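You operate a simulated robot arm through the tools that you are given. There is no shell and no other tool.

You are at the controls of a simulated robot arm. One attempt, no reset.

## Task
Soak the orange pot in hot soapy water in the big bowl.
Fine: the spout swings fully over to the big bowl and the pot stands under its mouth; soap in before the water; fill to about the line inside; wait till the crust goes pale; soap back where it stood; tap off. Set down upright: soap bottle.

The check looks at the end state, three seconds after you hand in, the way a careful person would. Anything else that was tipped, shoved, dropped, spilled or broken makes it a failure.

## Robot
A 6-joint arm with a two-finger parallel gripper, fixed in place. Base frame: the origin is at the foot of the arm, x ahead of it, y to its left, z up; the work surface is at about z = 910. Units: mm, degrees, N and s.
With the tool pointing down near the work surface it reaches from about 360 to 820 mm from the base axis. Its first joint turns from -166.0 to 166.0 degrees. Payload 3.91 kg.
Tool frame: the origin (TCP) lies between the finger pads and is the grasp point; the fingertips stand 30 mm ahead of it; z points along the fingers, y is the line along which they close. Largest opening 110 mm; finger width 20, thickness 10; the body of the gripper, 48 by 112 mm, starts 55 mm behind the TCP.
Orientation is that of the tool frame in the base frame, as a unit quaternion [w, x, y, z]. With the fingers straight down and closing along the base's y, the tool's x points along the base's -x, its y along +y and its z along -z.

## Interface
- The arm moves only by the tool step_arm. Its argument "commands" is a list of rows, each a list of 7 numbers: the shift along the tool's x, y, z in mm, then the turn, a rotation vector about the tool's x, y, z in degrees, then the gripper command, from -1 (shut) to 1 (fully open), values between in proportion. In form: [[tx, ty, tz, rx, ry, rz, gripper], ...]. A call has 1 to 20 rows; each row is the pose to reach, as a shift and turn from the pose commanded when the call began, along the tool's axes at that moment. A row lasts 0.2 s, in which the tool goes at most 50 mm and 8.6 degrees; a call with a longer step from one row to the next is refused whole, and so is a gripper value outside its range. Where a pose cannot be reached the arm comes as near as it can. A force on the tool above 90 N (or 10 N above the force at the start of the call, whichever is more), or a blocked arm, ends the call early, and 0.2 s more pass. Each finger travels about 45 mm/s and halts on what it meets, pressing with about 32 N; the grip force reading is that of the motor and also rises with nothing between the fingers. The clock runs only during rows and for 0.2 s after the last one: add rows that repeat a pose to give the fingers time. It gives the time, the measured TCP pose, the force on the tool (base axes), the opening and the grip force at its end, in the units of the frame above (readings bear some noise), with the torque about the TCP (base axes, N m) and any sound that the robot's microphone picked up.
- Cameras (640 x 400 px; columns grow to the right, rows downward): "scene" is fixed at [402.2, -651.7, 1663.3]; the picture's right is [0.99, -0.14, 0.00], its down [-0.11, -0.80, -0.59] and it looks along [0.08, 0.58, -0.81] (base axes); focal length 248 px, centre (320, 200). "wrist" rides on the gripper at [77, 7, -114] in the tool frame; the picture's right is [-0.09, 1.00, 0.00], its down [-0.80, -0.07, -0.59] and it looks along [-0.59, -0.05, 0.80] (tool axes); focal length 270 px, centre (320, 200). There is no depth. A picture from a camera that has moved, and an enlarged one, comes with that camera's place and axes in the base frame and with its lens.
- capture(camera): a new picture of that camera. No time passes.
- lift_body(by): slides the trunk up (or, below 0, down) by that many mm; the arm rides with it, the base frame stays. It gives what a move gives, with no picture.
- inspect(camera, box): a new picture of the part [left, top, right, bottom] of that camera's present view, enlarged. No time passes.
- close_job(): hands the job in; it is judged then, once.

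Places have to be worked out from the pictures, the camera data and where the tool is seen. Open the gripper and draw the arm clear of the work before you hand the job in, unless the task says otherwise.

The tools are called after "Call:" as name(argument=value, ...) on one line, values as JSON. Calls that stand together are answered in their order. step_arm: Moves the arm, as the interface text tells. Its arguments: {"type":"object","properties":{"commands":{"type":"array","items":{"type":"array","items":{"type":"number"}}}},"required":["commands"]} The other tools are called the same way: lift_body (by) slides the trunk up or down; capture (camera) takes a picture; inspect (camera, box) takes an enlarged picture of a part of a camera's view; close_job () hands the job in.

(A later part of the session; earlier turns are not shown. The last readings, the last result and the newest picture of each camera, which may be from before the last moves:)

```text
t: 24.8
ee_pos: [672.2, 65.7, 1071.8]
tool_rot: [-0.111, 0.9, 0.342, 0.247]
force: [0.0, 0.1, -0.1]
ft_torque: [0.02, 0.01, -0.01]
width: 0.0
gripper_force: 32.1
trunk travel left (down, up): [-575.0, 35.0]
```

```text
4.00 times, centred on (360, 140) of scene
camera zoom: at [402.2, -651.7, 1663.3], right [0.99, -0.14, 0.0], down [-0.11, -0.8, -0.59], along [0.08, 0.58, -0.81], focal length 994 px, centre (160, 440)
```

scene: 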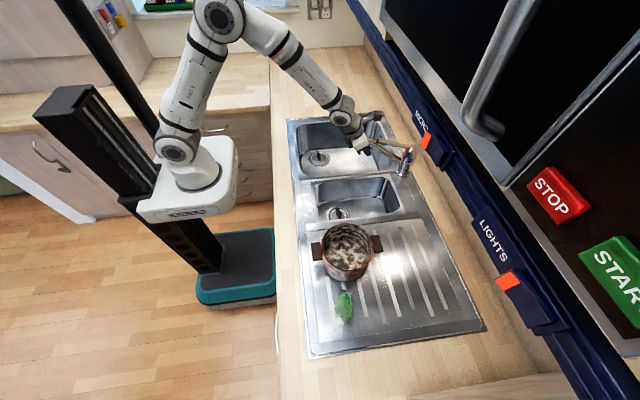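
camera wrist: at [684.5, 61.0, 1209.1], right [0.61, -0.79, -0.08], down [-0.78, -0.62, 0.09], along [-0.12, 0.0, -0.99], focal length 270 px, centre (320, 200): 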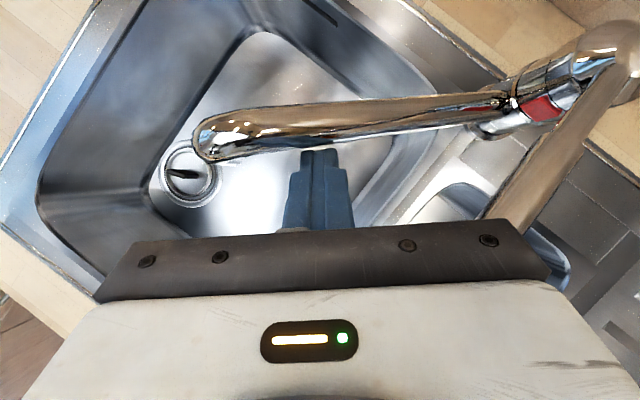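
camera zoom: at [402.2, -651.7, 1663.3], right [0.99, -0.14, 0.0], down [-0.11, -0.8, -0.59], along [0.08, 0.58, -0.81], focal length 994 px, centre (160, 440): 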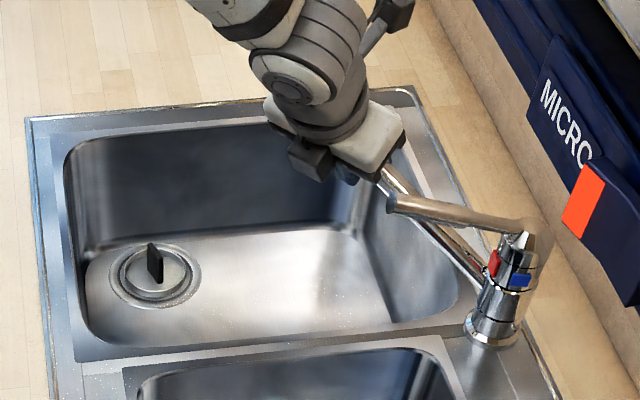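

The spout is at about 42° over the big bowl, the lever is still down, and nothing resists. I push on gently to find its end stop.

Call:
step_arm(commands=[[12, -4, 8, 0, 0, 0, -1], [24.9, -7.1, 15.5, 0, 0, 0, -1], [38.2, -7.9, 23.7, 0, 0, 0, -1]])

Call:
capture(camera="wrist")

Call:
inspect(camera="scene", box=[280, 90, 440, 190])

```text
t: 25.5
ee_pos: [682.1, 83.1, 1066.3]
tool_rot: [-0.111, 0.904, 0.339, 0.238]
force: [-33.7, -29.1, 4.2]
ft_torque: [-0.6, 0.4, -0.37]
width: 0.0
gripper_force: 31.3
trunk travel left (down, up): [-575.0, 35.0]
stopped in row 3: the force on the tool passed its limit at 105 N (the readings are from after the stop); the commanded pose is now the measured one
```

```text
taken
camera wrist: at [697.4, 78.4, 1203.0], right [0.61, -0.79, -0.09], down [-0.78, -0.61, 0.11], along [-0.14, 0.0, -0.99], focal length 270 px, centre (320, 200)
```

wrist: 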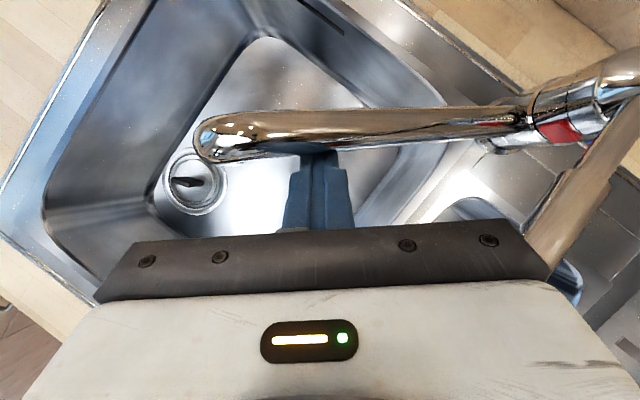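

```text
4.00 times, centred on (360, 140) of scene
camera zoom: at [402.2, -651.7, 1663.3], right [0.99, -0.14, 0.0], down [-0.11, -0.8, -0.59], along [0.08, 0.58, -0.81], focal length 994 px, centre (160, 440)
```

zoom: 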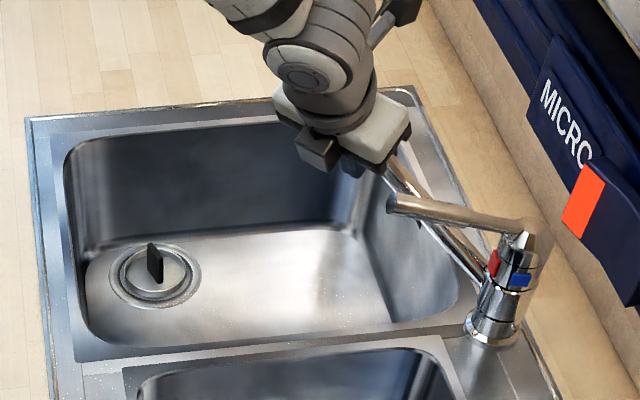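

The spout has reached its end stop at about 45–47°, with the force opposing my push. I back off up and away and look.

Call:
step_arm(commands=[[-9.4, 0.7, -11.7, 0, 0, 0, -1], [7.9, -0.5, -53.8, 0, 0, 0, -1], [14, 2.5, -97.2, 0, 0, 0, -1], [-6.6, -4.8, -121.2, 0, 0, 0, -1], [-27.8, -12.8, -145.6, 0, 0, 0, -1], [-27.8, -12.8, -145.6, 0, 0, 0, -1]])

Call:
capture(camera="wrist")

Call:
inspect(camera="scene", box=[280, 90, 440, 190])

```text
t: 26.9
ee_pos: [610.0, 28.6, 1176.4]
tool_rot: [-0.111, 0.903, 0.34, 0.239]
force: [0.4, 0.3, 0.3]
ft_torque: [-0.01, 0.01, 0.01]
width: 0.0
gripper_force: 32.0
trunk travel left (down, up): [-575.0, 35.0]
```

```text
taken
camera wrist: at [625.7, 25.7, 1313.4], right [0.61, -0.79, -0.08], down [-0.78, -0.61, 0.11], along [-0.14, 0.0, -0.99], focal length 270 px, centre (320, 200)
```

wrist: 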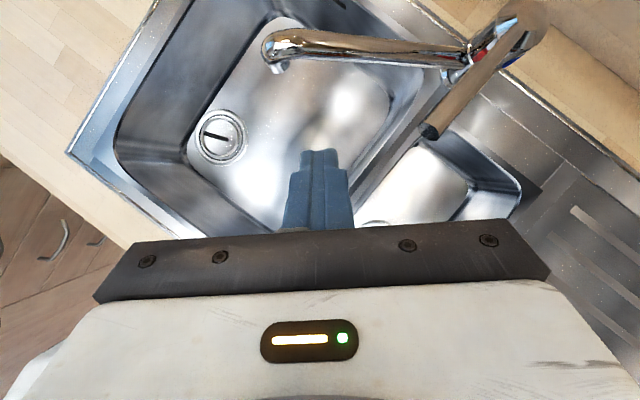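

```text
4.00 times, centred on (360, 140) of scene
camera zoom: at [402.2, -651.7, 1663.3], right [0.99, -0.14, 0.0], down [-0.11, -0.8, -0.59], along [0.08, 0.58, -0.81], focal length 994 px, centre (160, 440)
```

zoom: 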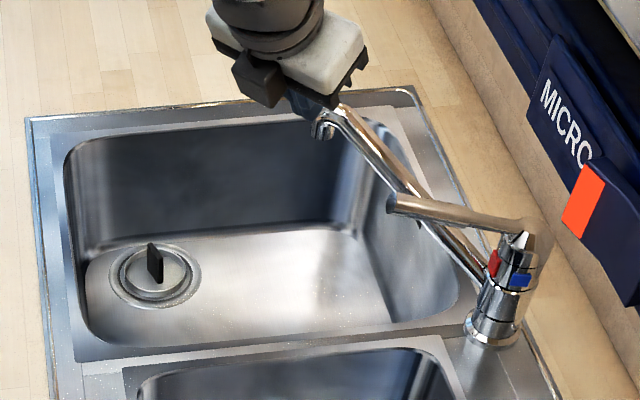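

The spout now stands fully over the big bowl with its mouth near (672, 138), and the lever is down. Next is the soap, so I swing the tool back toward the drainer side and turn its heading straight ahead.

Call:
step_arm(commands=[[-32, 5, -20, 0, 0, 0, 0.3], [-64, 11, -40, -3.3, 0.2, 5.5, 0.3], [-96, 16, -60, -6.6, 0.4, 11, 0.6], [-128, 22, -80, -10, 0.6, 16.5, 0.8], [-160, 27, -100, -13.4, 0.8, 22, 0.8], [-192, 33, -120, -16.7, 1, 27.4, 0.8], [-224, 38, -139, -20, 1.2, 32.9, 0.8], [-251, 43, -155, -23.4, 1.5, 38.4, 0.8], [-251, 43, -155, -23.4, 1.5, 38.4, 0.8]])

Call:
capture(camera="wrist")

```text
t: 28.9
ee_pos: [416.8, -201.2, 1180.1]
tool_rot: [-0.005, 0.964, -0.029, 0.263]
force: [-0.6, 0.0, -0.4]
ft_torque: [0.03, 0.01, -0.03]
width: 98.9
gripper_force: 0.1
trunk travel left (down, up): [-575.0, 35.0]
```

```text
taken
camera wrist: at [426.0, -213.0, 1317.1], right [-0.13, -0.99, -0.07], down [-0.99, 0.12, 0.11], along [-0.1, 0.08, -0.99], focal length 270 px, centre (320, 200)
```

wrist: 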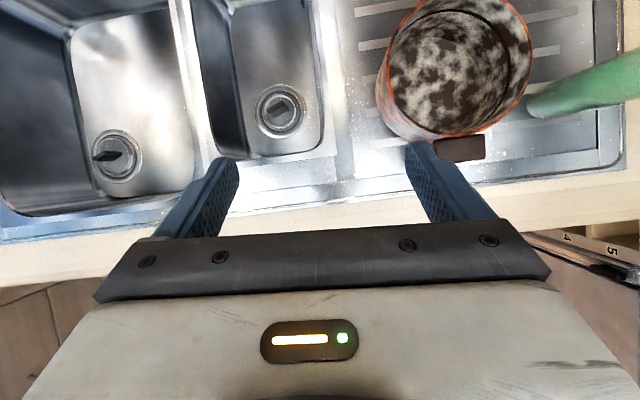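

The pot and bottle are visible ahead. I move toward the drainer side and tip the tool to horizontal, camera on top, short of the bottle.

Call:
step_arm(commands=[[-9, 35, -2, 0, 7.5, 0, 0.8], [-18, 70, -4, 0, 15, 0, 0.8], [-27, 106, -6, 0, 22.5, 0, 0.8], [-37, 142, -8, 0, 30, 0, 0.8], [-46, 177, -10, 0, 37.5, 0, 0.8], [-55, 213, -12, 0, 45, 0, 0.8], [-64, 248, -14, 0, 52.5, 0, 0.8], [-73.7, 283.6, -16.7, 0, 60, 0, 0.8], [-73.7, 283.6, -16.7, 0, 60, 0, 0.8]])

Call:
capture(camera="wrist")

Call:
capture(camera="scene")

```text
t: 30.9
ee_pos: [330.8, -478.6, 1149.9]
tool_rot: [0.009, 0.703, -0.027, 0.711]
force: [0.3, -1.0, -0.2]
ft_torque: [-0.03, 0.04, 0.0]
width: 98.9
gripper_force: 0.1
trunk travel left (down, up): [-575.0, 35.0]
```

```text
taken
camera wrist: at [215.9, -482.4, 1226.0], right [-0.05, -0.99, -0.11], down [-0.58, 0.12, -0.81], along [0.81, 0.02, -0.58], focal length 270 px, centre (320, 200)
```

wrist: 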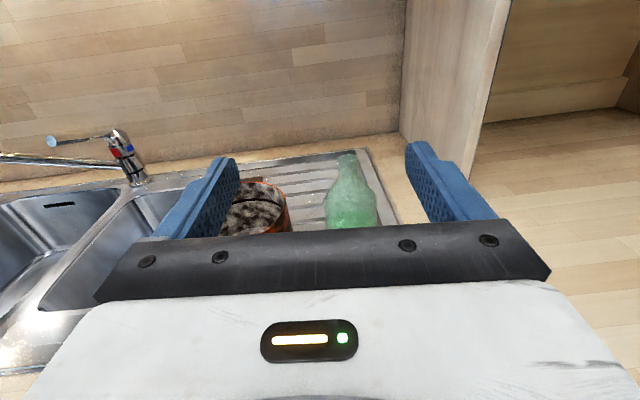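

```text
taken
```

scene: 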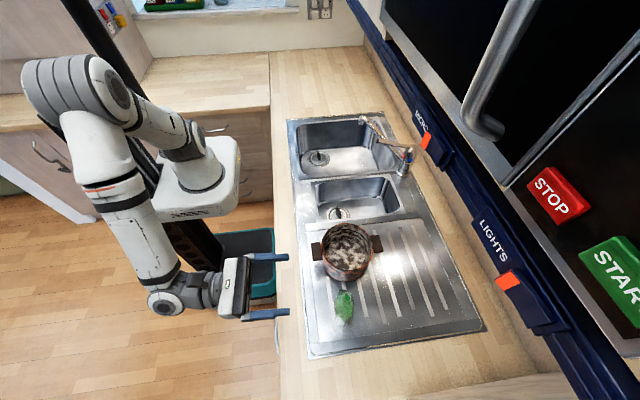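

A clear horizontal view now. I zoom in on the bottle and pot to place them and read the fill level and handle height.

Call:
inspect(camera="wrist", box=[200, 140, 420, 240])

Call:
inspect(camera="wrist", box=[310, 145, 400, 235])

Call:
inspect(camera="wrist", box=[30, 120, 160, 200])

```text
2.91 times, centred on (310, 190) of wrist
camera zoom: at [215.9, -482.4, 1226.0], right [-0.05, -0.99, -0.11], down [-0.58, 0.12, -0.81], along [0.81, 0.02, -0.58], focal length 786 px, centre (349, 229)
```

zoom: 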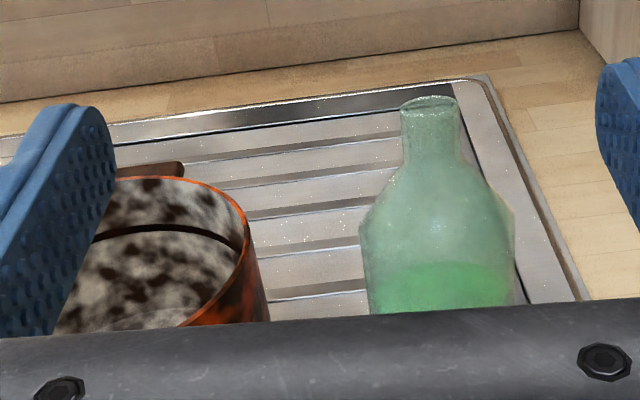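

```text
4.44 times, centred on (355, 190) of wrist
camera zoom: at [215.9, -482.4, 1226.0], right [-0.05, -0.99, -0.11], down [-0.58, 0.12, -0.81], along [0.81, 0.02, -0.58], focal length 1201 px, centre (164, 244)
```

zoom: 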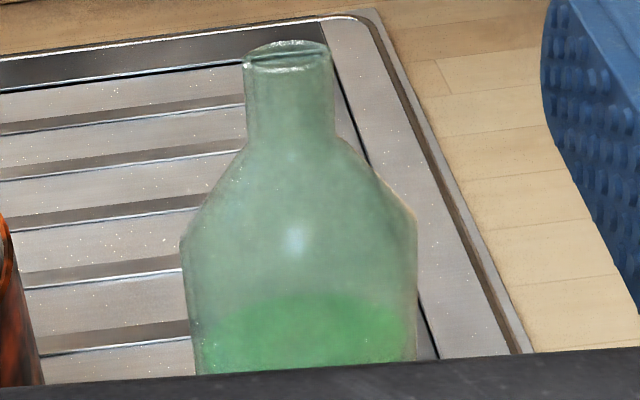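

```text
4.92 times, centred on (95, 160) of wrist
camera zoom: at [215.9, -482.4, 1226.0], right [-0.05, -0.99, -0.11], down [-0.58, 0.12, -0.81], along [0.81, 0.02, -0.58], focal length 1331 px, centre (1428, 397)
```

zoom: 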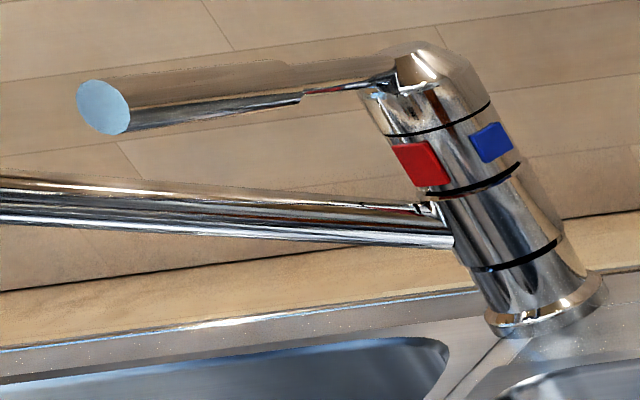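

The bottle mouth is at about (482, -512, 1088), the body about 63 mm wide up to its shoulder near z 1040, and a bit over half full. I lower in line with it to z 1000 and straighten the small roll.

Call:
step_arm(commands=[[-37, 7, 2, 0, -0.2, -0.4, 0.8], [-75, 14, 4, 0, -0.4, -0.8, 0.8], [-112, 21, 6, 0, -0.6, -1.2, 0.8], [-149.5, 28.4, 8.7, 0, -0.6, -1.5, 0.8], [-149.5, 28.4, 8.7, 0, -0.6, -1.5, 0.8]])

Call:
capture(camera="wrist")

Call:
inspect(camera="scene", box=[220, 230, 400, 350])

```text
t: 32.1
ee_pos: [340.1, -501.5, 999.8]
tool_rot: [0.019, 0.707, -0.019, 0.707]
force: [-0.3, 0.5, -0.3]
ft_torque: [-0.03, -0.02, 0.0]
width: 98.9
gripper_force: 0.0
trunk travel left (down, up): [-575.0, 35.0]
```

```text
taken
camera wrist: at [225.8, -503.4, 1076.9], right [-0.05, -0.99, -0.09], down [-0.59, 0.1, -0.8], along [0.8, 0.01, -0.59], focal length 270 px, centre (320, 200)
```

wrist: 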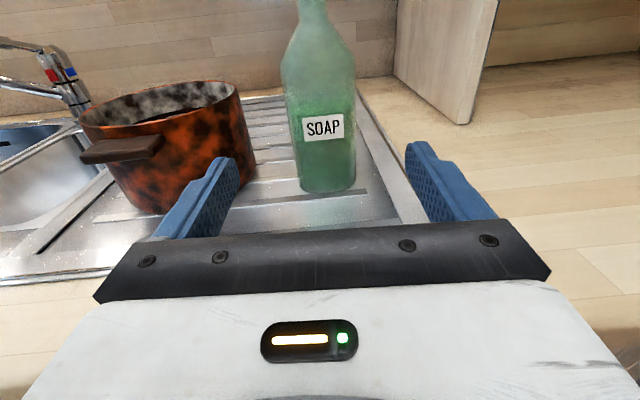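

```text
3.33 times, centred on (310, 290) of scene
camera zoom: at [402.2, -651.7, 1663.3], right [0.99, -0.14, 0.0], down [-0.11, -0.8, -0.59], along [0.08, 0.58, -0.81], focal length 828 px, centre (353, -100)
```

zoom: 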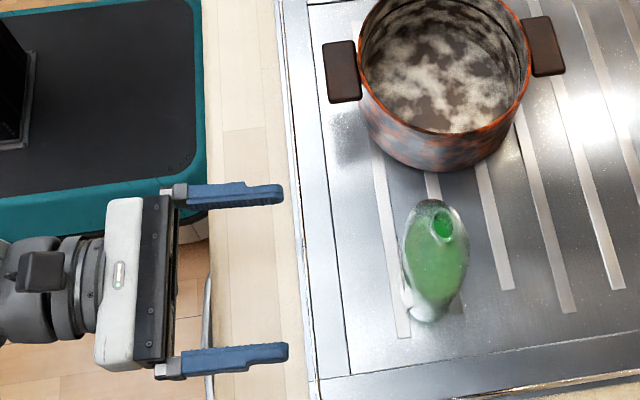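

Lined up with the bottle, label toward me. I advance 142 mm so the bottle stands between the fingers.

Call:
step_arm(commands=[[0, 0.5, 36, 0, 0, 0, 0.8], [0, 1, 72, 0, 0, 0, 0.8], [0, 1.5, 108, 0, 0, 0, 0.8], [0, 2, 142, 0, 0, 0, 0.8], [0, 2, 142, 0, 0, 0, 0.8]])

Call:
capture(camera="wrist")

Call:
inspect(camera="scene", box=[280, 240, 400, 340])

```text
t: 33.3
ee_pos: [482.4, -512.8, 1002.2]
tool_rot: [0.019, 0.707, -0.019, 0.706]
force: [-1.3, 0.3, -0.3]
ft_torque: [-0.01, 0.03, -0.02]
width: 99.0
gripper_force: 0.1
trunk travel left (down, up): [-575.0, 35.0]
```

```text
taken
camera wrist: at [369.5, -514.0, 1078.8], right [-0.05, -0.99, -0.09], down [-0.59, 0.1, -0.8], along [0.8, 0.01, -0.59], focal length 270 px, centre (320, 200)
```

wrist: 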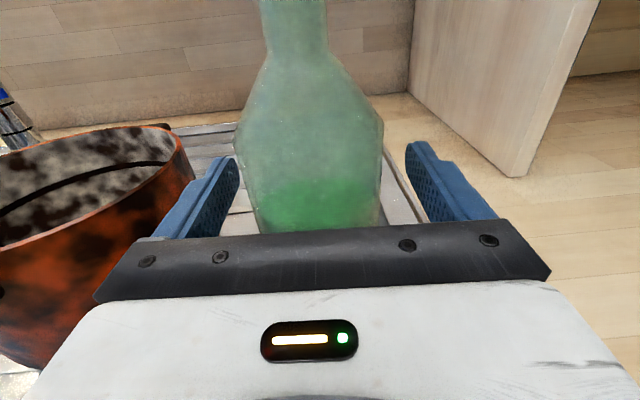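

```text
4.00 times, centred on (340, 290) of scene
camera zoom: at [402.2, -651.7, 1663.3], right [0.99, -0.14, 0.0], down [-0.11, -0.8, -0.59], along [0.08, 0.58, -0.81], focal length 994 px, centre (240, -160)
```

zoom: 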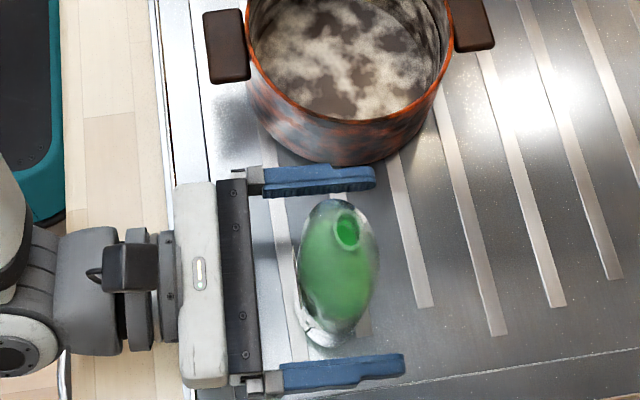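

The bottle stands between the fingers, roughly 4 mm nearer the left one. I shift that little and close.

Call:
step_arm(commands=[[0, -3, 0, 0, 0, 0, 0.8], [0, -3, 0, 0, 0, 0, 0.4], [0, -3, 0, 0, 0, 0, 0.1], [0, -3, 0, 0, 0, 0, -1], [0, -3, 0, 0, 0, 0, -1], [0, -3, 0, 0, 0, 0, -1], [0, -3, 0, 0, 0, 0, -1]])

Call:
capture(camera="wrist")

Call:
inspect(camera="scene", box=[280, 240, 400, 340])

```text
t: 34.9
ee_pos: [483.4, -509.0, 1001.6]
tool_rot: [0.02, 0.707, -0.02, 0.706]
force: [-0.5, -1.1, -0.3]
ft_torque: [-0.1, 0.01, -0.02]
width: 63.6
gripper_force: 32.2
trunk travel left (down, up): [-575.0, 35.0]
```

```text
taken
camera wrist: at [369.4, -511.2, 1079.0], right [-0.05, -0.99, -0.09], down [-0.59, 0.1, -0.8], along [0.8, 0.01, -0.59], focal length 270 px, centre (320, 200)
```

wrist: 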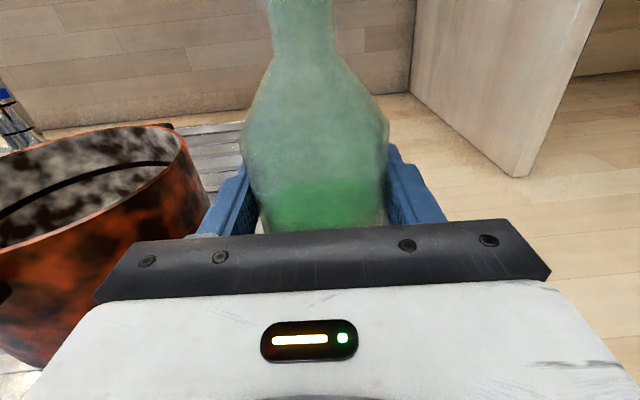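

```text
4.00 times, centred on (340, 290) of scene
camera zoom: at [402.2, -651.7, 1663.3], right [0.99, -0.14, 0.0], down [-0.11, -0.8, -0.59], along [0.08, 0.58, -0.81], focal length 994 px, centre (240, -160)
```

zoom: 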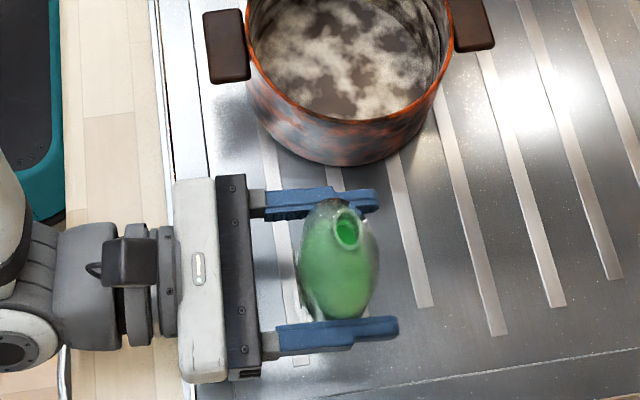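

The bottle is held at 63.6 mm width and did not move. I lift it straight up.

Call:
step_arm(commands=[[20, 0, 0, 0, 0, 0, -1], [55, 0, 0, 0, 0, 0, -1], [95, 0, 0, 0, 0, 0, -1], [130, 0, 0, 0, 0, 0, -1], [130, 0, 0, 0, 0, 0, -1]])

Call:
inspect(camera="scene", box=[260, 200, 420, 330])

```text
t: 36.1
ee_pos: [484.3, -513.7, 1131.9]
tool_rot: [0.018, 0.707, -0.018, 0.706]
force: [0.4, 1.1, -1.8]
ft_torque: [0.0, -0.01, -0.01]
width: 63.9
gripper_force: 31.9
trunk travel left (down, up): [-575.0, 35.0]
```

```text
3.08 times, centred on (340, 265) of scene
camera zoom: at [402.2, -651.7, 1663.3], right [0.99, -0.14, 0.0], down [-0.11, -0.8, -0.59], along [0.08, 0.58, -0.81], focal length 764 px, centre (258, 0)
```

zoom: 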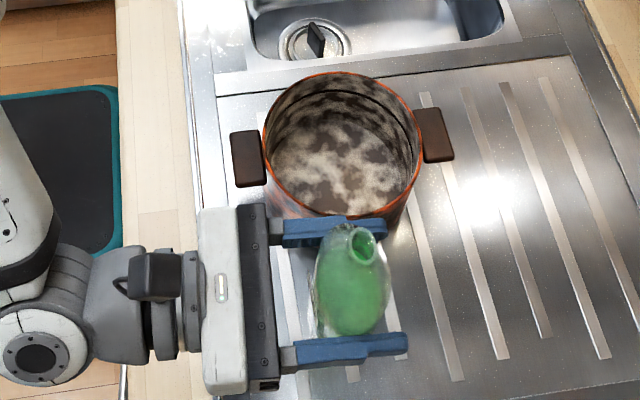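

Lifted cleanly, weighing about 2 N. I carry it to the -y side of the pot's rim, higher than the rim, and begin tipping it toward the pot, to about 42° for now.

Call:
step_arm(commands=[[4, -20, 11, 0, 0, 0, -1], [8, -40, 22, 0, 0, 0, -1], [8, -57.8, 32.9, 0, 0, -7, -1], [8, -57.8, 32.9, 0, 0, -14, -1], [8, -57.8, 32.9, 0, 0, -21, -1], [8, -57.8, 32.9, 0, 0, -28, -1], [8, -57.8, 32.9, 0, 0, -35, -1], [8, -57.8, 32.9, 0, 0, -42, -1], [8, -57.8, 32.9, 0, 0, -42, -1]])

Call:
inspect(camera="scene", box=[260, 200, 420, 330])

Call:
capture(camera="wrist")

```text
t: 38.1
ee_pos: [518.9, -455.3, 1137.8]
tool_rot: [0.271, 0.667, 0.237, 0.652]
force: [-0.2, -0.1, -2.0]
ft_torque: [0.02, -0.03, 0.03]
width: 63.6
gripper_force: 31.5
trunk travel left (down, up): [-575.0, 35.0]
```

```text
3.08 times, centred on (340, 265) of scene
camera zoom: at [402.2, -651.7, 1663.3], right [0.99, -0.14, 0.0], down [-0.11, -0.8, -0.59], along [0.08, 0.58, -0.81], focal length 764 px, centre (258, 0)
```

zoom: 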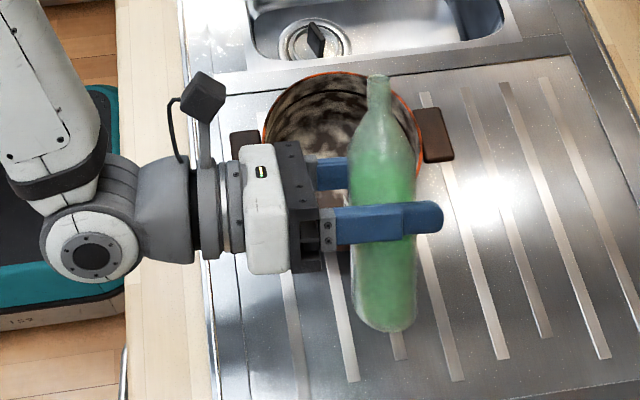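

```text
taken
camera wrist: at [408.1, -403.2, 1200.0], right [-0.04, -0.8, 0.6], down [-0.62, -0.45, -0.64], along [0.78, -0.4, -0.48], focal length 270 px, centre (320, 200)
```

wrist: 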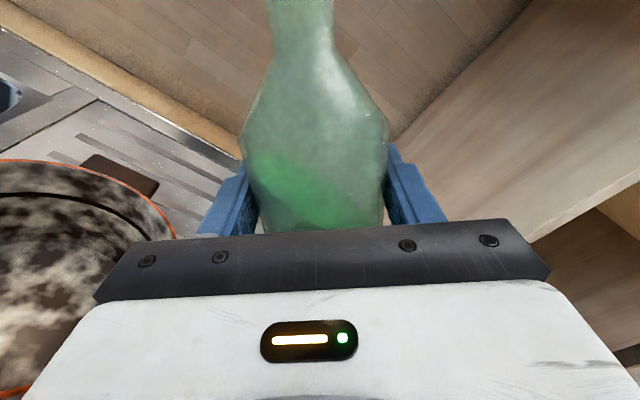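

The mouth is over the pot side at the right x, with the liquid still well inside. I lower a little and tip further to about 72°.

Call:
step_arm(commands=[[-10, -9, 0, 0, 0, -7.5, -1], [-20, -18, 0, 0, 0, -15, -1], [-28.2, -25.4, 0, 0, 0, -22.5, -1], [-28.2, -25.4, 0, 0, 0, -30, -1]])

Call:
inspect(camera="scene", box=[260, 200, 420, 330])

Call:
capture(camera="wrist")

```text
t: 39.1
ee_pos: [518.9, -456.3, 1100.3]
tool_rot: [0.431, 0.583, 0.401, 0.559]
force: [-0.5, -0.1, -2.4]
ft_torque: [0.06, 0.01, 0.0]
width: 63.9
gripper_force: 31.9
trunk travel left (down, up): [-575.0, 35.0]
```

```text
3.08 times, centred on (340, 265) of scene
camera zoom: at [402.2, -651.7, 1663.3], right [0.99, -0.14, 0.0], down [-0.11, -0.8, -0.59], along [0.08, 0.58, -0.81], focal length 764 px, centre (258, 0)
```

zoom: 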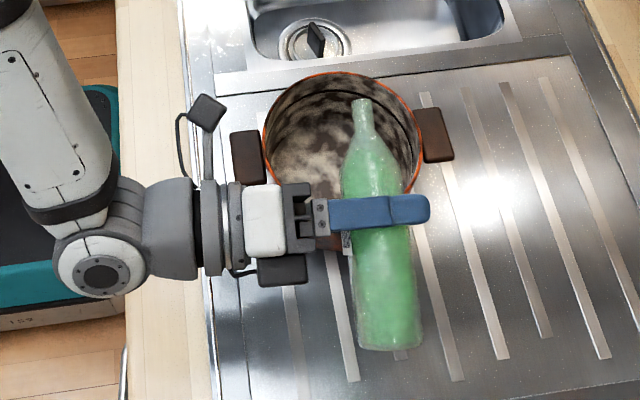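

```text
taken
camera wrist: at [409.1, -378.7, 1130.0], right [-0.02, -0.39, 0.92], down [-0.63, -0.71, -0.31], along [0.77, -0.59, -0.23], focal length 270 px, centre (320, 200)
```

wrist: 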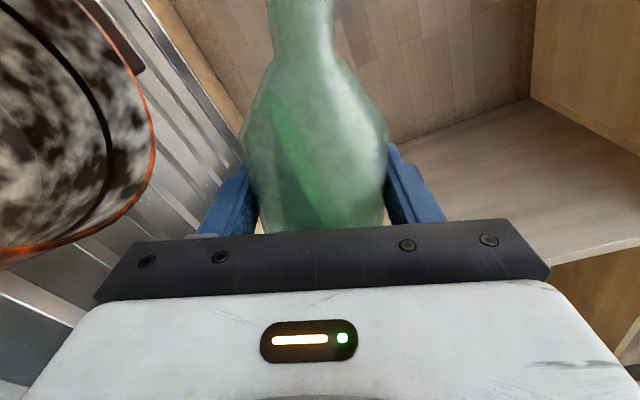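

Mouth is at about (522, -376, 1127) over the pot; nothing flows yet. I tip on to about 86°.

Call:
step_arm(commands=[[0, 0, 0, 0, 0, -7, -1], [0, 0, 0, 0, 0, -14, -1]])

Call:
inspect(camera="scene", box=[260, 200, 420, 330])

Call:
capture(camera="wrist")

```text
t: 39.7
ee_pos: [518.6, -455.5, 1099.5]
tool_rot: [0.497, 0.529, 0.469, 0.504]
force: [-0.4, -0.1, -1.9]
ft_torque: [0.06, -0.01, -0.02]
width: 63.7
gripper_force: 32.1
trunk travel left (down, up): [-575.0, 35.0]
```

```text
3.08 times, centred on (340, 265) of scene
camera zoom: at [402.2, -651.7, 1663.3], right [0.99, -0.14, 0.0], down [-0.11, -0.8, -0.59], along [0.08, 0.58, -0.81], focal length 764 px, centre (258, 0)
```

zoom: 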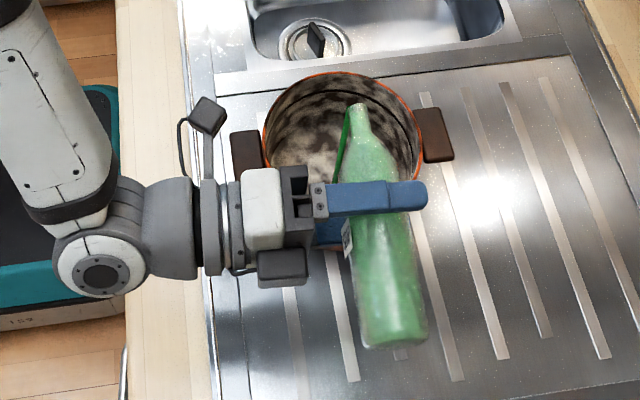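

```text
taken
camera wrist: at [409.2, -373.4, 1112.4], right [-0.01, -0.16, 0.99], down [-0.64, -0.76, -0.12], along [0.77, -0.63, -0.09], focal length 270 px, centre (320, 200)
```

wrist: 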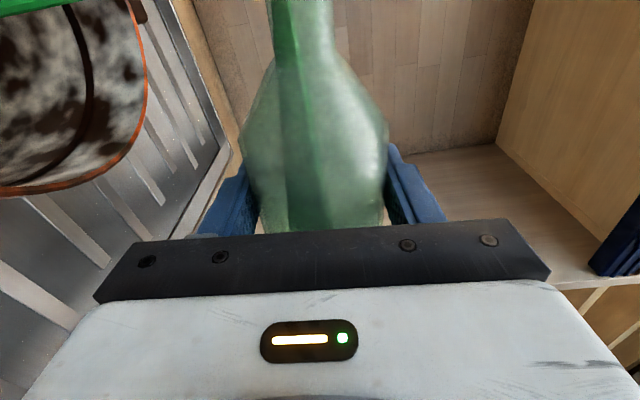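

Soap is running in a green stream that falls inside the pot. I let it run a moment and then tip the bottle back up.

Call:
step_arm(commands=[[0, 0, 0, 0, 0, 0, -1], [0, 0, 0, 0, 0, 0, -1], [0, 0, 0, 0, 0, 8, -1], [0, 0, 0, 0, 0, 16, -1], [0, 0, 0, 0, 0, 24, -1], [0, 0, 0, 0, 0, 32, -1]])

Call:
inspect(camera="scene", box=[260, 200, 420, 330])

Call:
capture(camera="wrist")

```text
t: 41.1
ee_pos: [518.8, -453.5, 1100.0]
tool_rot: [0.336, 0.639, 0.303, 0.621]
force: [0.0, -0.5, -2.0]
ft_torque: [0.03, -0.01, -0.03]
width: 63.8
gripper_force: 32.0
trunk travel left (down, up): [-575.0, 35.0]
```

```text
3.08 times, centred on (340, 265) of scene
camera zoom: at [402.2, -651.7, 1663.3], right [0.99, -0.14, 0.0], down [-0.11, -0.8, -0.59], along [0.08, 0.58, -0.81], focal length 764 px, centre (258, 0)
```

zoom: 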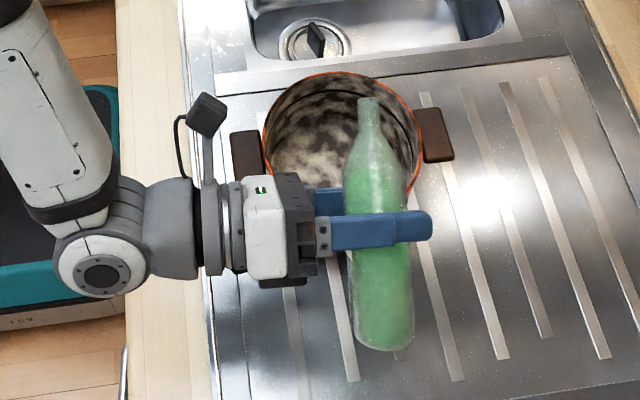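

```text
taken
camera wrist: at [408.9, -391.6, 1151.4], right [-0.03, -0.66, 0.75], down [-0.63, -0.57, -0.53], along [0.78, -0.49, -0.39], focal length 270 px, centre (320, 200)
```

wrist: 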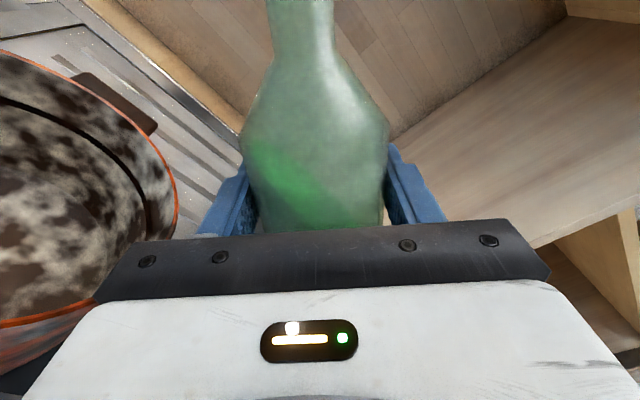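

The flow has stopped. I raise the bottle and turn it upright while moving away from the pot.

Call:
step_arm(commands=[[11, 16, 0, 0, 0, 5, -1], [23.5, 32.4, 0, 0, 0, 13, -1], [23.5, 32.4, 0, 0, 0, 21, -1], [23.5, 32.4, 0, 0, 0, 29, -1], [23.5, 32.4, 0, 0, 0, 37, -1], [23.5, 32.4, 0, 0, 0, 45, -1], [23.5, 32.4, 0, 0, 0, 53.5, -1], [23.5, 32.4, 0, 0, 0, 53.5, -1]])

Call:
inspect(camera="scene", box=[260, 200, 420, 330])

Call:
capture(camera="wrist")

```text
t: 42.9
ee_pos: [518.4, -456.6, 1139.6]
tool_rot: [0.021, 0.708, -0.017, 0.706]
force: [0.1, 0.9, -2.0]
ft_torque: [-0.01, -0.01, -0.01]
width: 63.9
gripper_force: 32.2
trunk travel left (down, up): [-575.0, 35.0]
```

```text
3.08 times, centred on (340, 265) of scene
camera zoom: at [402.2, -651.7, 1663.3], right [0.99, -0.14, 0.0], down [-0.11, -0.8, -0.59], along [0.08, 0.58, -0.81], focal length 764 px, centre (258, 0)
```

zoom: 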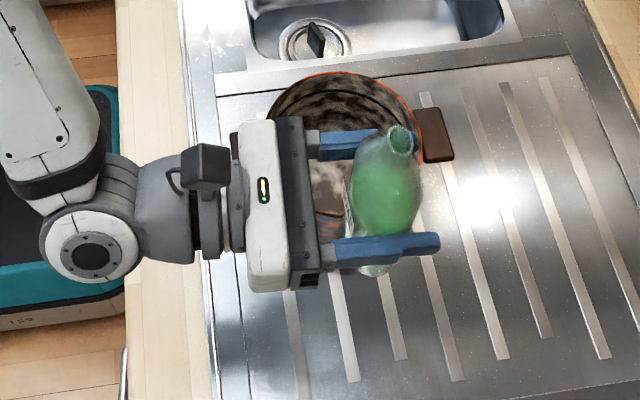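

```text
taken
camera wrist: at [405.4, -456.7, 1217.6], right [-0.05, -1.0, -0.08], down [-0.59, 0.1, -0.8], along [0.8, 0.01, -0.59], focal length 270 px, centre (320, 200)
```

wrist: 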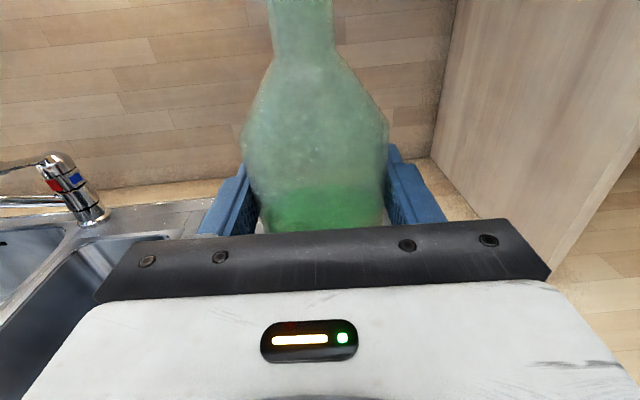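

Bottle upright again. I move it back above its place and look into the pot for the soap.

Call:
step_arm(commands=[[0, 28, -16, 0, 0, 0, -1], [0, 55.8, -32, 0, 0, 0, -1], [0, 55.8, -32, 0, 0, 0, -1]])

Call:
inspect(camera="scene", box=[260, 200, 420, 330])

Call:
inspect(camera="scene", box=[305, 215, 390, 285])

```text
t: 43.7
ee_pos: [485.3, -509.9, 1141.5]
tool_rot: [0.021, 0.708, -0.014, 0.706]
force: [0.2, -0.5, -2.6]
ft_torque: [0.01, 0.01, 0.0]
width: 64.2
gripper_force: 32.0
trunk travel left (down, up): [-575.0, 35.0]
```

```text
3.08 times, centred on (340, 265) of scene
camera zoom: at [402.2, -651.7, 1663.3], right [0.99, -0.14, 0.0], down [-0.11, -0.8, -0.59], along [0.08, 0.58, -0.81], focal length 764 px, centre (258, 0)
```

zoom: 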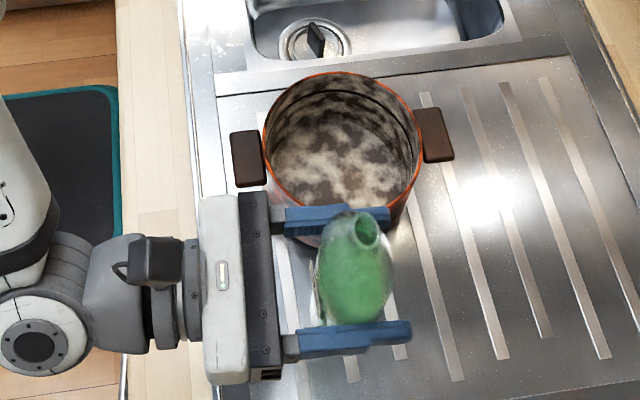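

```text
5.71 times, centred on (348, 250) of scene
camera zoom: at [402.2, -651.7, 1663.3], right [0.99, -0.14, 0.0], down [-0.11, -0.8, -0.59], along [0.08, 0.58, -0.81], focal length 1419 px, centre (163, -86)
```

zoom: 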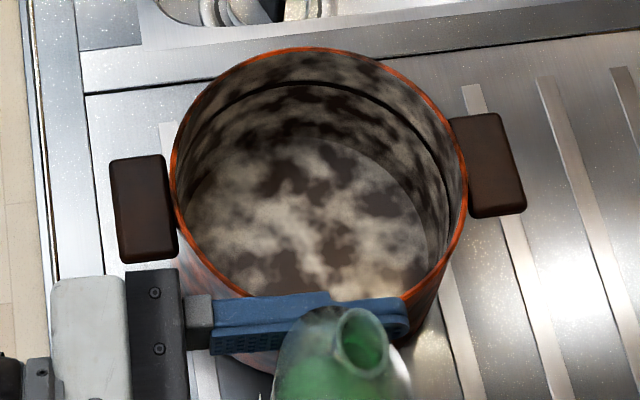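

I see no green in the pot yet, so I zoom in hard on its floor before putting the bottle down.

Call:
inspect(camera="scene", box=[325, 228, 371, 262])

Call:
inspect(camera="wrist", box=[0, 100, 260, 260])

Call:
inspect(camera="scene", box=[320, 270, 370, 315])

```text
11.76 times, centred on (348, 245) of scene
camera zoom: at [402.2, -651.7, 1663.3], right [0.99, -0.14, 0.0], down [-0.11, -0.8, -0.59], along [0.08, 0.58, -0.81], focal length 2922 px, centre (-9, -329)
```

zoom: 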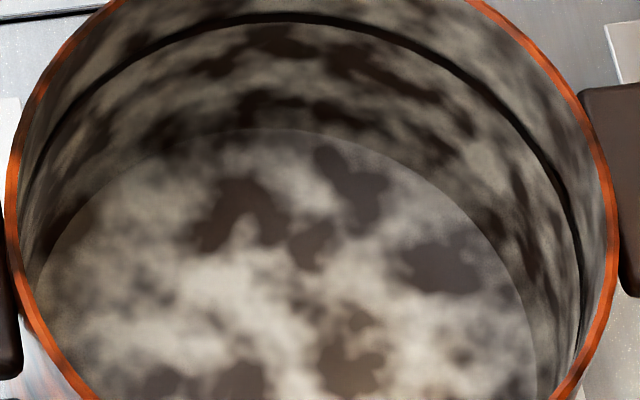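

```text
2.46 times, centred on (130, 180) of wrist
camera zoom: at [371.5, -510.0, 1219.3], right [-0.05, -1.0, -0.08], down [-0.59, 0.1, -0.8], along [0.8, 0.0, -0.59], focal length 665 px, centre (788, 249)
```

zoom: 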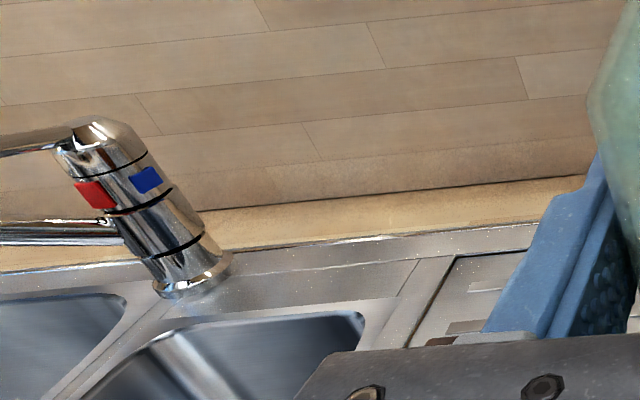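

```text
8.89 times, centred on (345, 292) of scene
camera zoom: at [402.2, -651.7, 1663.3], right [0.99, -0.14, 0.0], down [-0.11, -0.8, -0.59], along [0.08, 0.58, -0.81], focal length 2208 px, centre (98, -622)
```

zoom: 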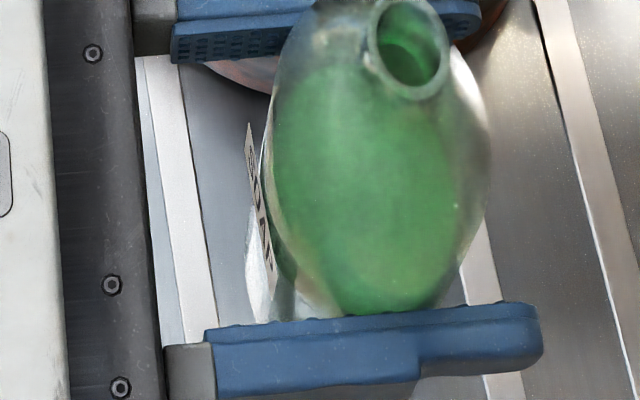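

The bottle level dropped only a few mm, roughly 10 ml, too thin a film to see. I pour a second, longer portion the same way so there is clearly soap in the pot.

Call:
step_arm(commands=[[0, -28, 16, 0, 0, 0, -1], [0, -55.8, 32, 0, 0, -6, -1], [0, -55.8, 32, 0, 0, -14, -1], [0, -55.8, 32, 0, 0, -22, -1], [0, -55.8, 32, 0, 0, -30, -1], [-10, -55.8, 32, 0, 0, -38, -1], [-20, -55.8, 32, 0, 0, -46, -1], [-30, -55.8, 32, 0, 0, -54, -1], [-40, -55.8, 32, 0, 0, -62, -1], [-40, -55.8, 32, 0, 0, -70, -1], [-40, -55.8, 32, 0, 0, -78, -1], [-40, -55.8, 32, 0, 0, -86, -1], [-40, -55.8, 32, 0, 0, -87, -1], [-40, -55.8, 32, 0, 0, -87, -1]])

Call:
inspect(camera="scene", box=[305, 215, 390, 285])

Call:
capture(camera="wrist")

```text
t: 46.7
ee_pos: [518.6, -455.0, 1100.7]
tool_rot: [0.502, 0.525, 0.475, 0.497]
force: [0.5, 0.0, -1.5]
ft_torque: [0.06, 0.01, 0.0]
width: 63.9
gripper_force: 32.0
trunk travel left (down, up): [-575.0, 35.0]
```

```text
5.71 times, centred on (348, 250) of scene
camera zoom: at [402.2, -651.7, 1663.3], right [0.99, -0.14, 0.0], down [-0.11, -0.8, -0.59], along [0.08, 0.58, -0.81], focal length 1419 px, centre (163, -86)
```

zoom: 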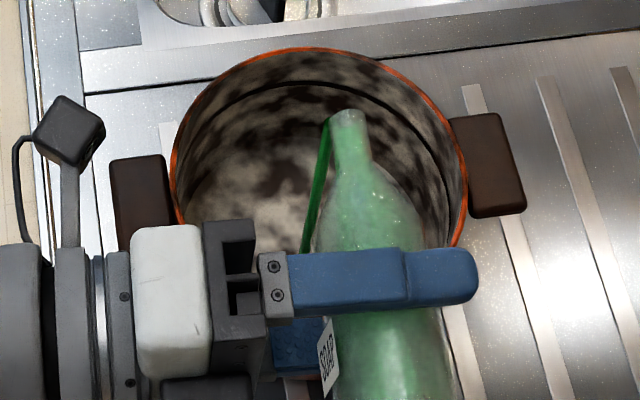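

```text
taken
camera wrist: at [409.3, -373.6, 1110.5], right [-0.01, -0.13, 0.99], down [-0.64, -0.76, -0.1], along [0.77, -0.63, -0.08], focal length 270 px, centre (320, 200)
```

wrist: 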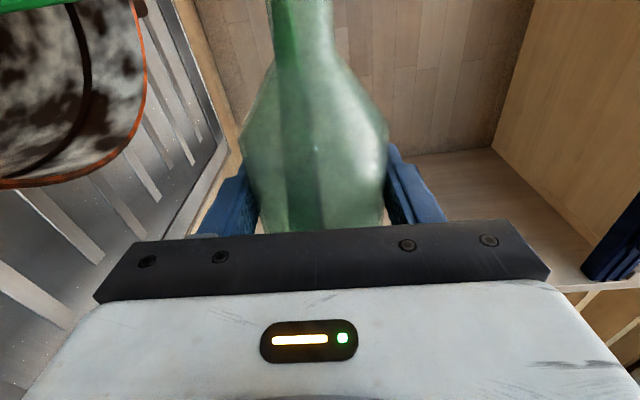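

Soap is flowing into the pot again. I hold for about a second and then turn the bottle back upright and raise it.

Call:
step_arm(commands=[[0, 0, 0, 0, 0, 0, -1], [0, 0, 0, 0, 0, 0, -1], [0, 0, 0, 0, 0, 0, -1], [0, 0, 0, 0, 0, 0, -1], [0, 0, 0, 0, 0, 8.3, -1], [0, 0, 0, 0, 0, 16.6, -1], [0, 0, 0, 0, 0, 25, -1], [0, 0, 0, 0, 0, 33, -1], [0, 10, 0, 0, 0, 41, -1], [1, 20, 0, 0, 0, 49, -1], [1, 30, 0, 0, 0, 57, -1], [2, 40, 0, 0, 0, 65, -1], [2, 40, 0, 0, 0, 73, -1], [2, 40, 0, 0, 0, 81, -1], [2, 40, 0, 0, 0, 87, -1], [2, 40, 0, 0, 0, 87, -1]])

Call:
capture(camera="wrist")

```text
t: 50.1
ee_pos: [518.3, -455.1, 1141.4]
tool_rot: [0.022, 0.707, -0.017, 0.706]
force: [0.4, 0.5, -2.0]
ft_torque: [0.0, 0.01, -0.01]
width: 63.7
gripper_force: 32.4
trunk travel left (down, up): [-575.0, 35.0]
```

```text
taken
camera wrist: at [404.9, -456.4, 1217.7], right [-0.05, -1.0, -0.08], down [-0.59, 0.1, -0.8], along [0.8, 0.01, -0.59], focal length 270 px, centre (320, 200)
```

wrist: 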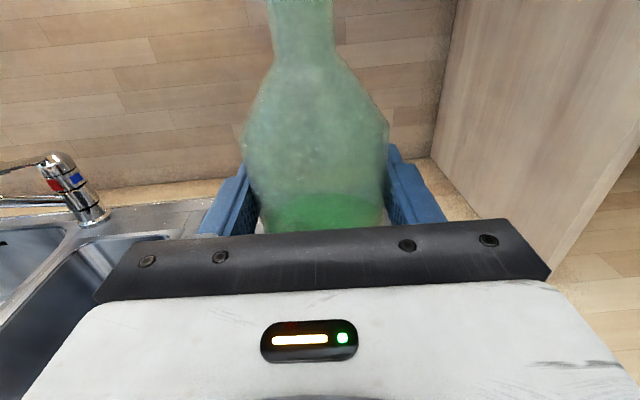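

The level in the bottle dropped visibly. I move back over the bottle's place and check the pot.

Call:
step_arm(commands=[[0, 28, -16, 0, 0, 0, -1], [0, 56.8, -32, 0, 0, 0, -1], [0, 56.8, -32, 0, 0, 0, -1]])

Call:
inspect(camera="scene", box=[305, 215, 390, 285])

Call:
inspect(camera="scene", box=[325, 228, 371, 262])

Call:
inspect(camera="scene", box=[280, 240, 400, 340])

```text
t: 50.9
ee_pos: [483.6, -511.0, 1140.4]
tool_rot: [0.021, 0.708, -0.015, 0.706]
force: [0.0, 0.6, -1.9]
ft_torque: [0.01, 0.01, -0.01]
width: 63.7
gripper_force: 31.4
trunk travel left (down, up): [-575.0, 35.0]
```

```text
5.71 times, centred on (348, 250) of scene
camera zoom: at [402.2, -651.7, 1663.3], right [0.99, -0.14, 0.0], down [-0.11, -0.8, -0.59], along [0.08, 0.58, -0.81], focal length 1419 px, centre (163, -86)
```

zoom: 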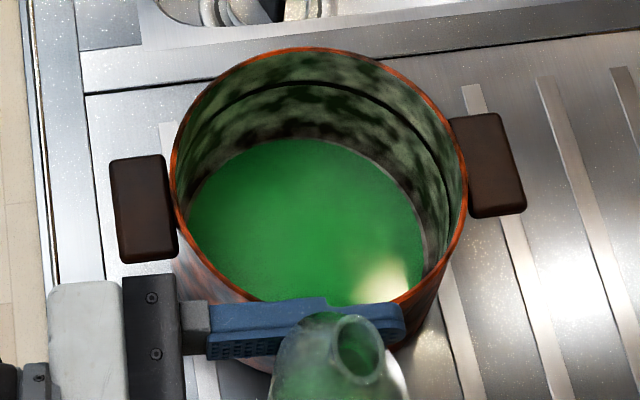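

```text
11.76 times, centred on (348, 245) of scene
camera zoom: at [402.2, -651.7, 1663.3], right [0.99, -0.14, 0.0], down [-0.11, -0.8, -0.59], along [0.08, 0.58, -0.81], focal length 2922 px, centre (-9, -329)
```

zoom: 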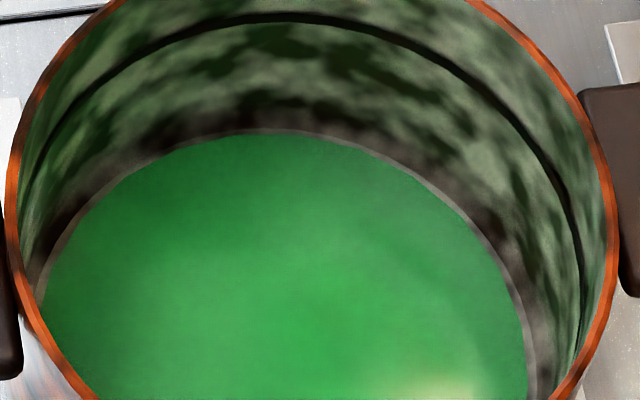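

```text
4.00 times, centred on (340, 290) of scene
camera zoom: at [402.2, -651.7, 1663.3], right [0.99, -0.14, 0.0], down [-0.11, -0.8, -0.59], along [0.08, 0.58, -0.81], focal length 994 px, centre (240, -160)
```

zoom: 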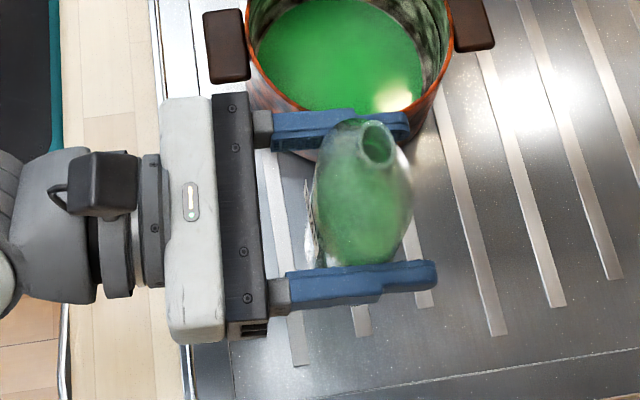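

The pot floor is now covered with green soap. I lower the bottle back onto its spot, slowing at the end.

Call:
step_arm(commands=[[-40, 0, 0, 0, 0, 0, -1], [-80, 0, 0, 0, 0, 0, -1], [-115, 0, 0, 0, 0, 0, -1], [-128, 0, 0, 0, 0, 0, -1], [-134, 0, 0, 0, 0, 0, -1], [-137.5, 0, 0, 0, 0, 0, -1], [-137.5, 0, 0, 0, 0, 0, -1]])

Call:
inspect(camera="scene", box=[280, 240, 400, 340])

Call:
capture(camera="wrist")

```text
t: 52.5
ee_pos: [483.5, -510.8, 1002.8]
tool_rot: [0.022, 0.708, -0.015, 0.706]
force: [-0.1, -0.1, -1.7]
ft_torque: [0.05, -0.05, -0.01]
width: 63.6
gripper_force: 32.0
trunk travel left (down, up): [-575.0, 35.0]
```

```text
4.00 times, centred on (340, 290) of scene
camera zoom: at [402.2, -651.7, 1663.3], right [0.99, -0.14, 0.0], down [-0.11, -0.8, -0.59], along [0.08, 0.58, -0.81], focal length 994 px, centre (240, -160)
```

zoom: 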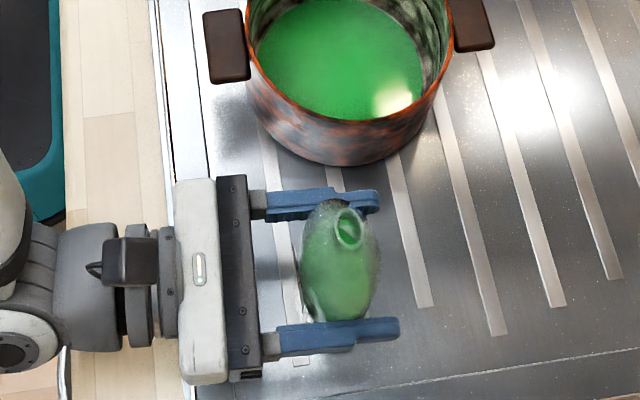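

```text
taken
camera wrist: at [369.8, -511.4, 1080.5], right [-0.05, -1.0, -0.08], down [-0.59, 0.1, -0.8], along [0.8, 0.0, -0.59], focal length 270 px, centre (320, 200)
```

wrist: 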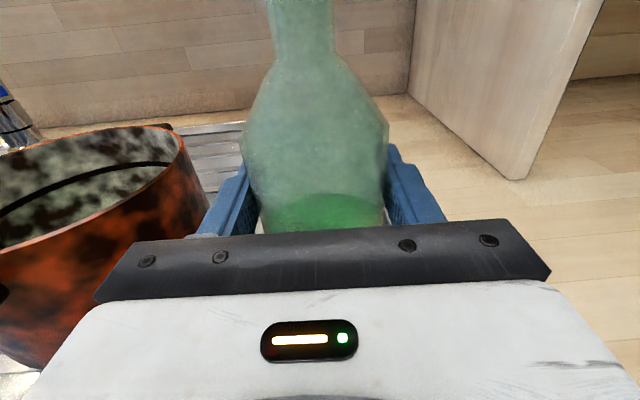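

Position matches the earlier picture within 1–2 mm; the weight is still on the gripper. I lower a couple of millimetres until it stands.

Call:
step_arm(commands=[[-0.7, 0, 0, 0, 0, 0, -1], [-1.4, 0, 0, 0, 0, 0, -1], [-1.4, 0, 0, 0, 0, 0, -1]])

```text
t: 53.3
ee_pos: [483.0, -510.8, 1002.4]
tool_rot: [0.023, 0.707, -0.015, 0.707]
force: [0.7, -0.3, 5.1]
ft_torque: [0.15, -0.04, -0.01]
width: 63.9
gripper_force: 31.6
trunk travel left (down, up): [-575.0, 35.0]
```

It stands on the drainer (force turned to +5 N). I open the fingers.

Call:
step_arm(commands=[[0, 0, 0, 0, 0, 0, 0.3], [0, 0, 0, 0, 0, 0, 0.5], [0, 0, 0, 0, 0, 0, 0.8], [0, 0, 0, 0, 0, 0, 0.8], [0, 0, 0, 0, 0, 0, 0.8]])

Call:
inspect(camera="scene", box=[280, 240, 400, 340])

Call:
capture(camera="wrist")

```text
t: 54.5
ee_pos: [483.4, -512.3, 1001.2]
tool_rot: [0.021, 0.708, -0.015, 0.706]
force: [-0.4, -0.6, -0.3]
ft_torque: [0.02, 0.0, 0.05]
width: 98.9
gripper_force: 0.0
trunk travel left (down, up): [-575.0, 35.0]
```

```text
4.00 times, centred on (340, 290) of scene
camera zoom: at [402.2, -651.7, 1663.3], right [0.99, -0.14, 0.0], down [-0.11, -0.8, -0.59], along [0.08, 0.58, -0.81], focal length 994 px, centre (240, -160)
```

zoom: 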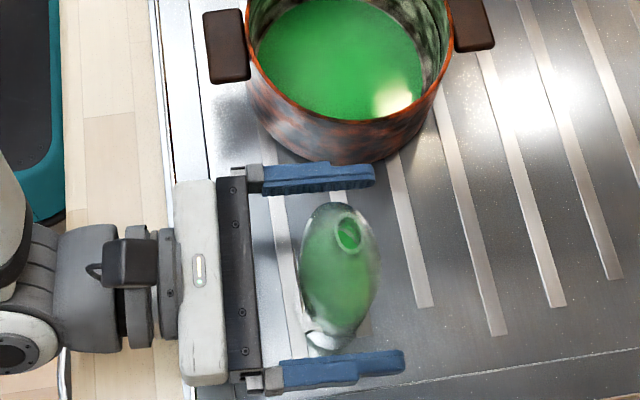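

```text
taken
camera wrist: at [369.6, -511.8, 1079.1], right [-0.05, -1.0, -0.08], down [-0.59, 0.1, -0.8], along [0.8, 0.0, -0.59], focal length 270 px, centre (320, 200)
```

wrist: 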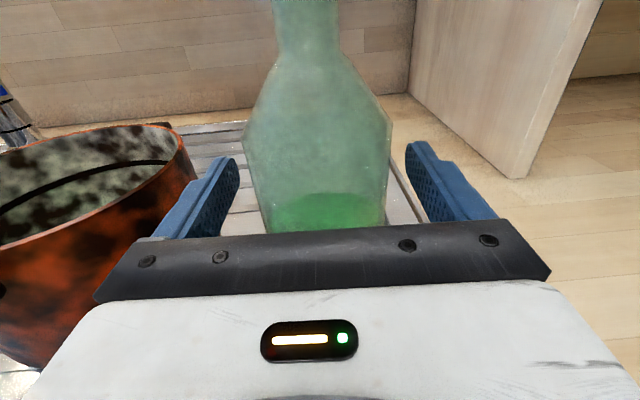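

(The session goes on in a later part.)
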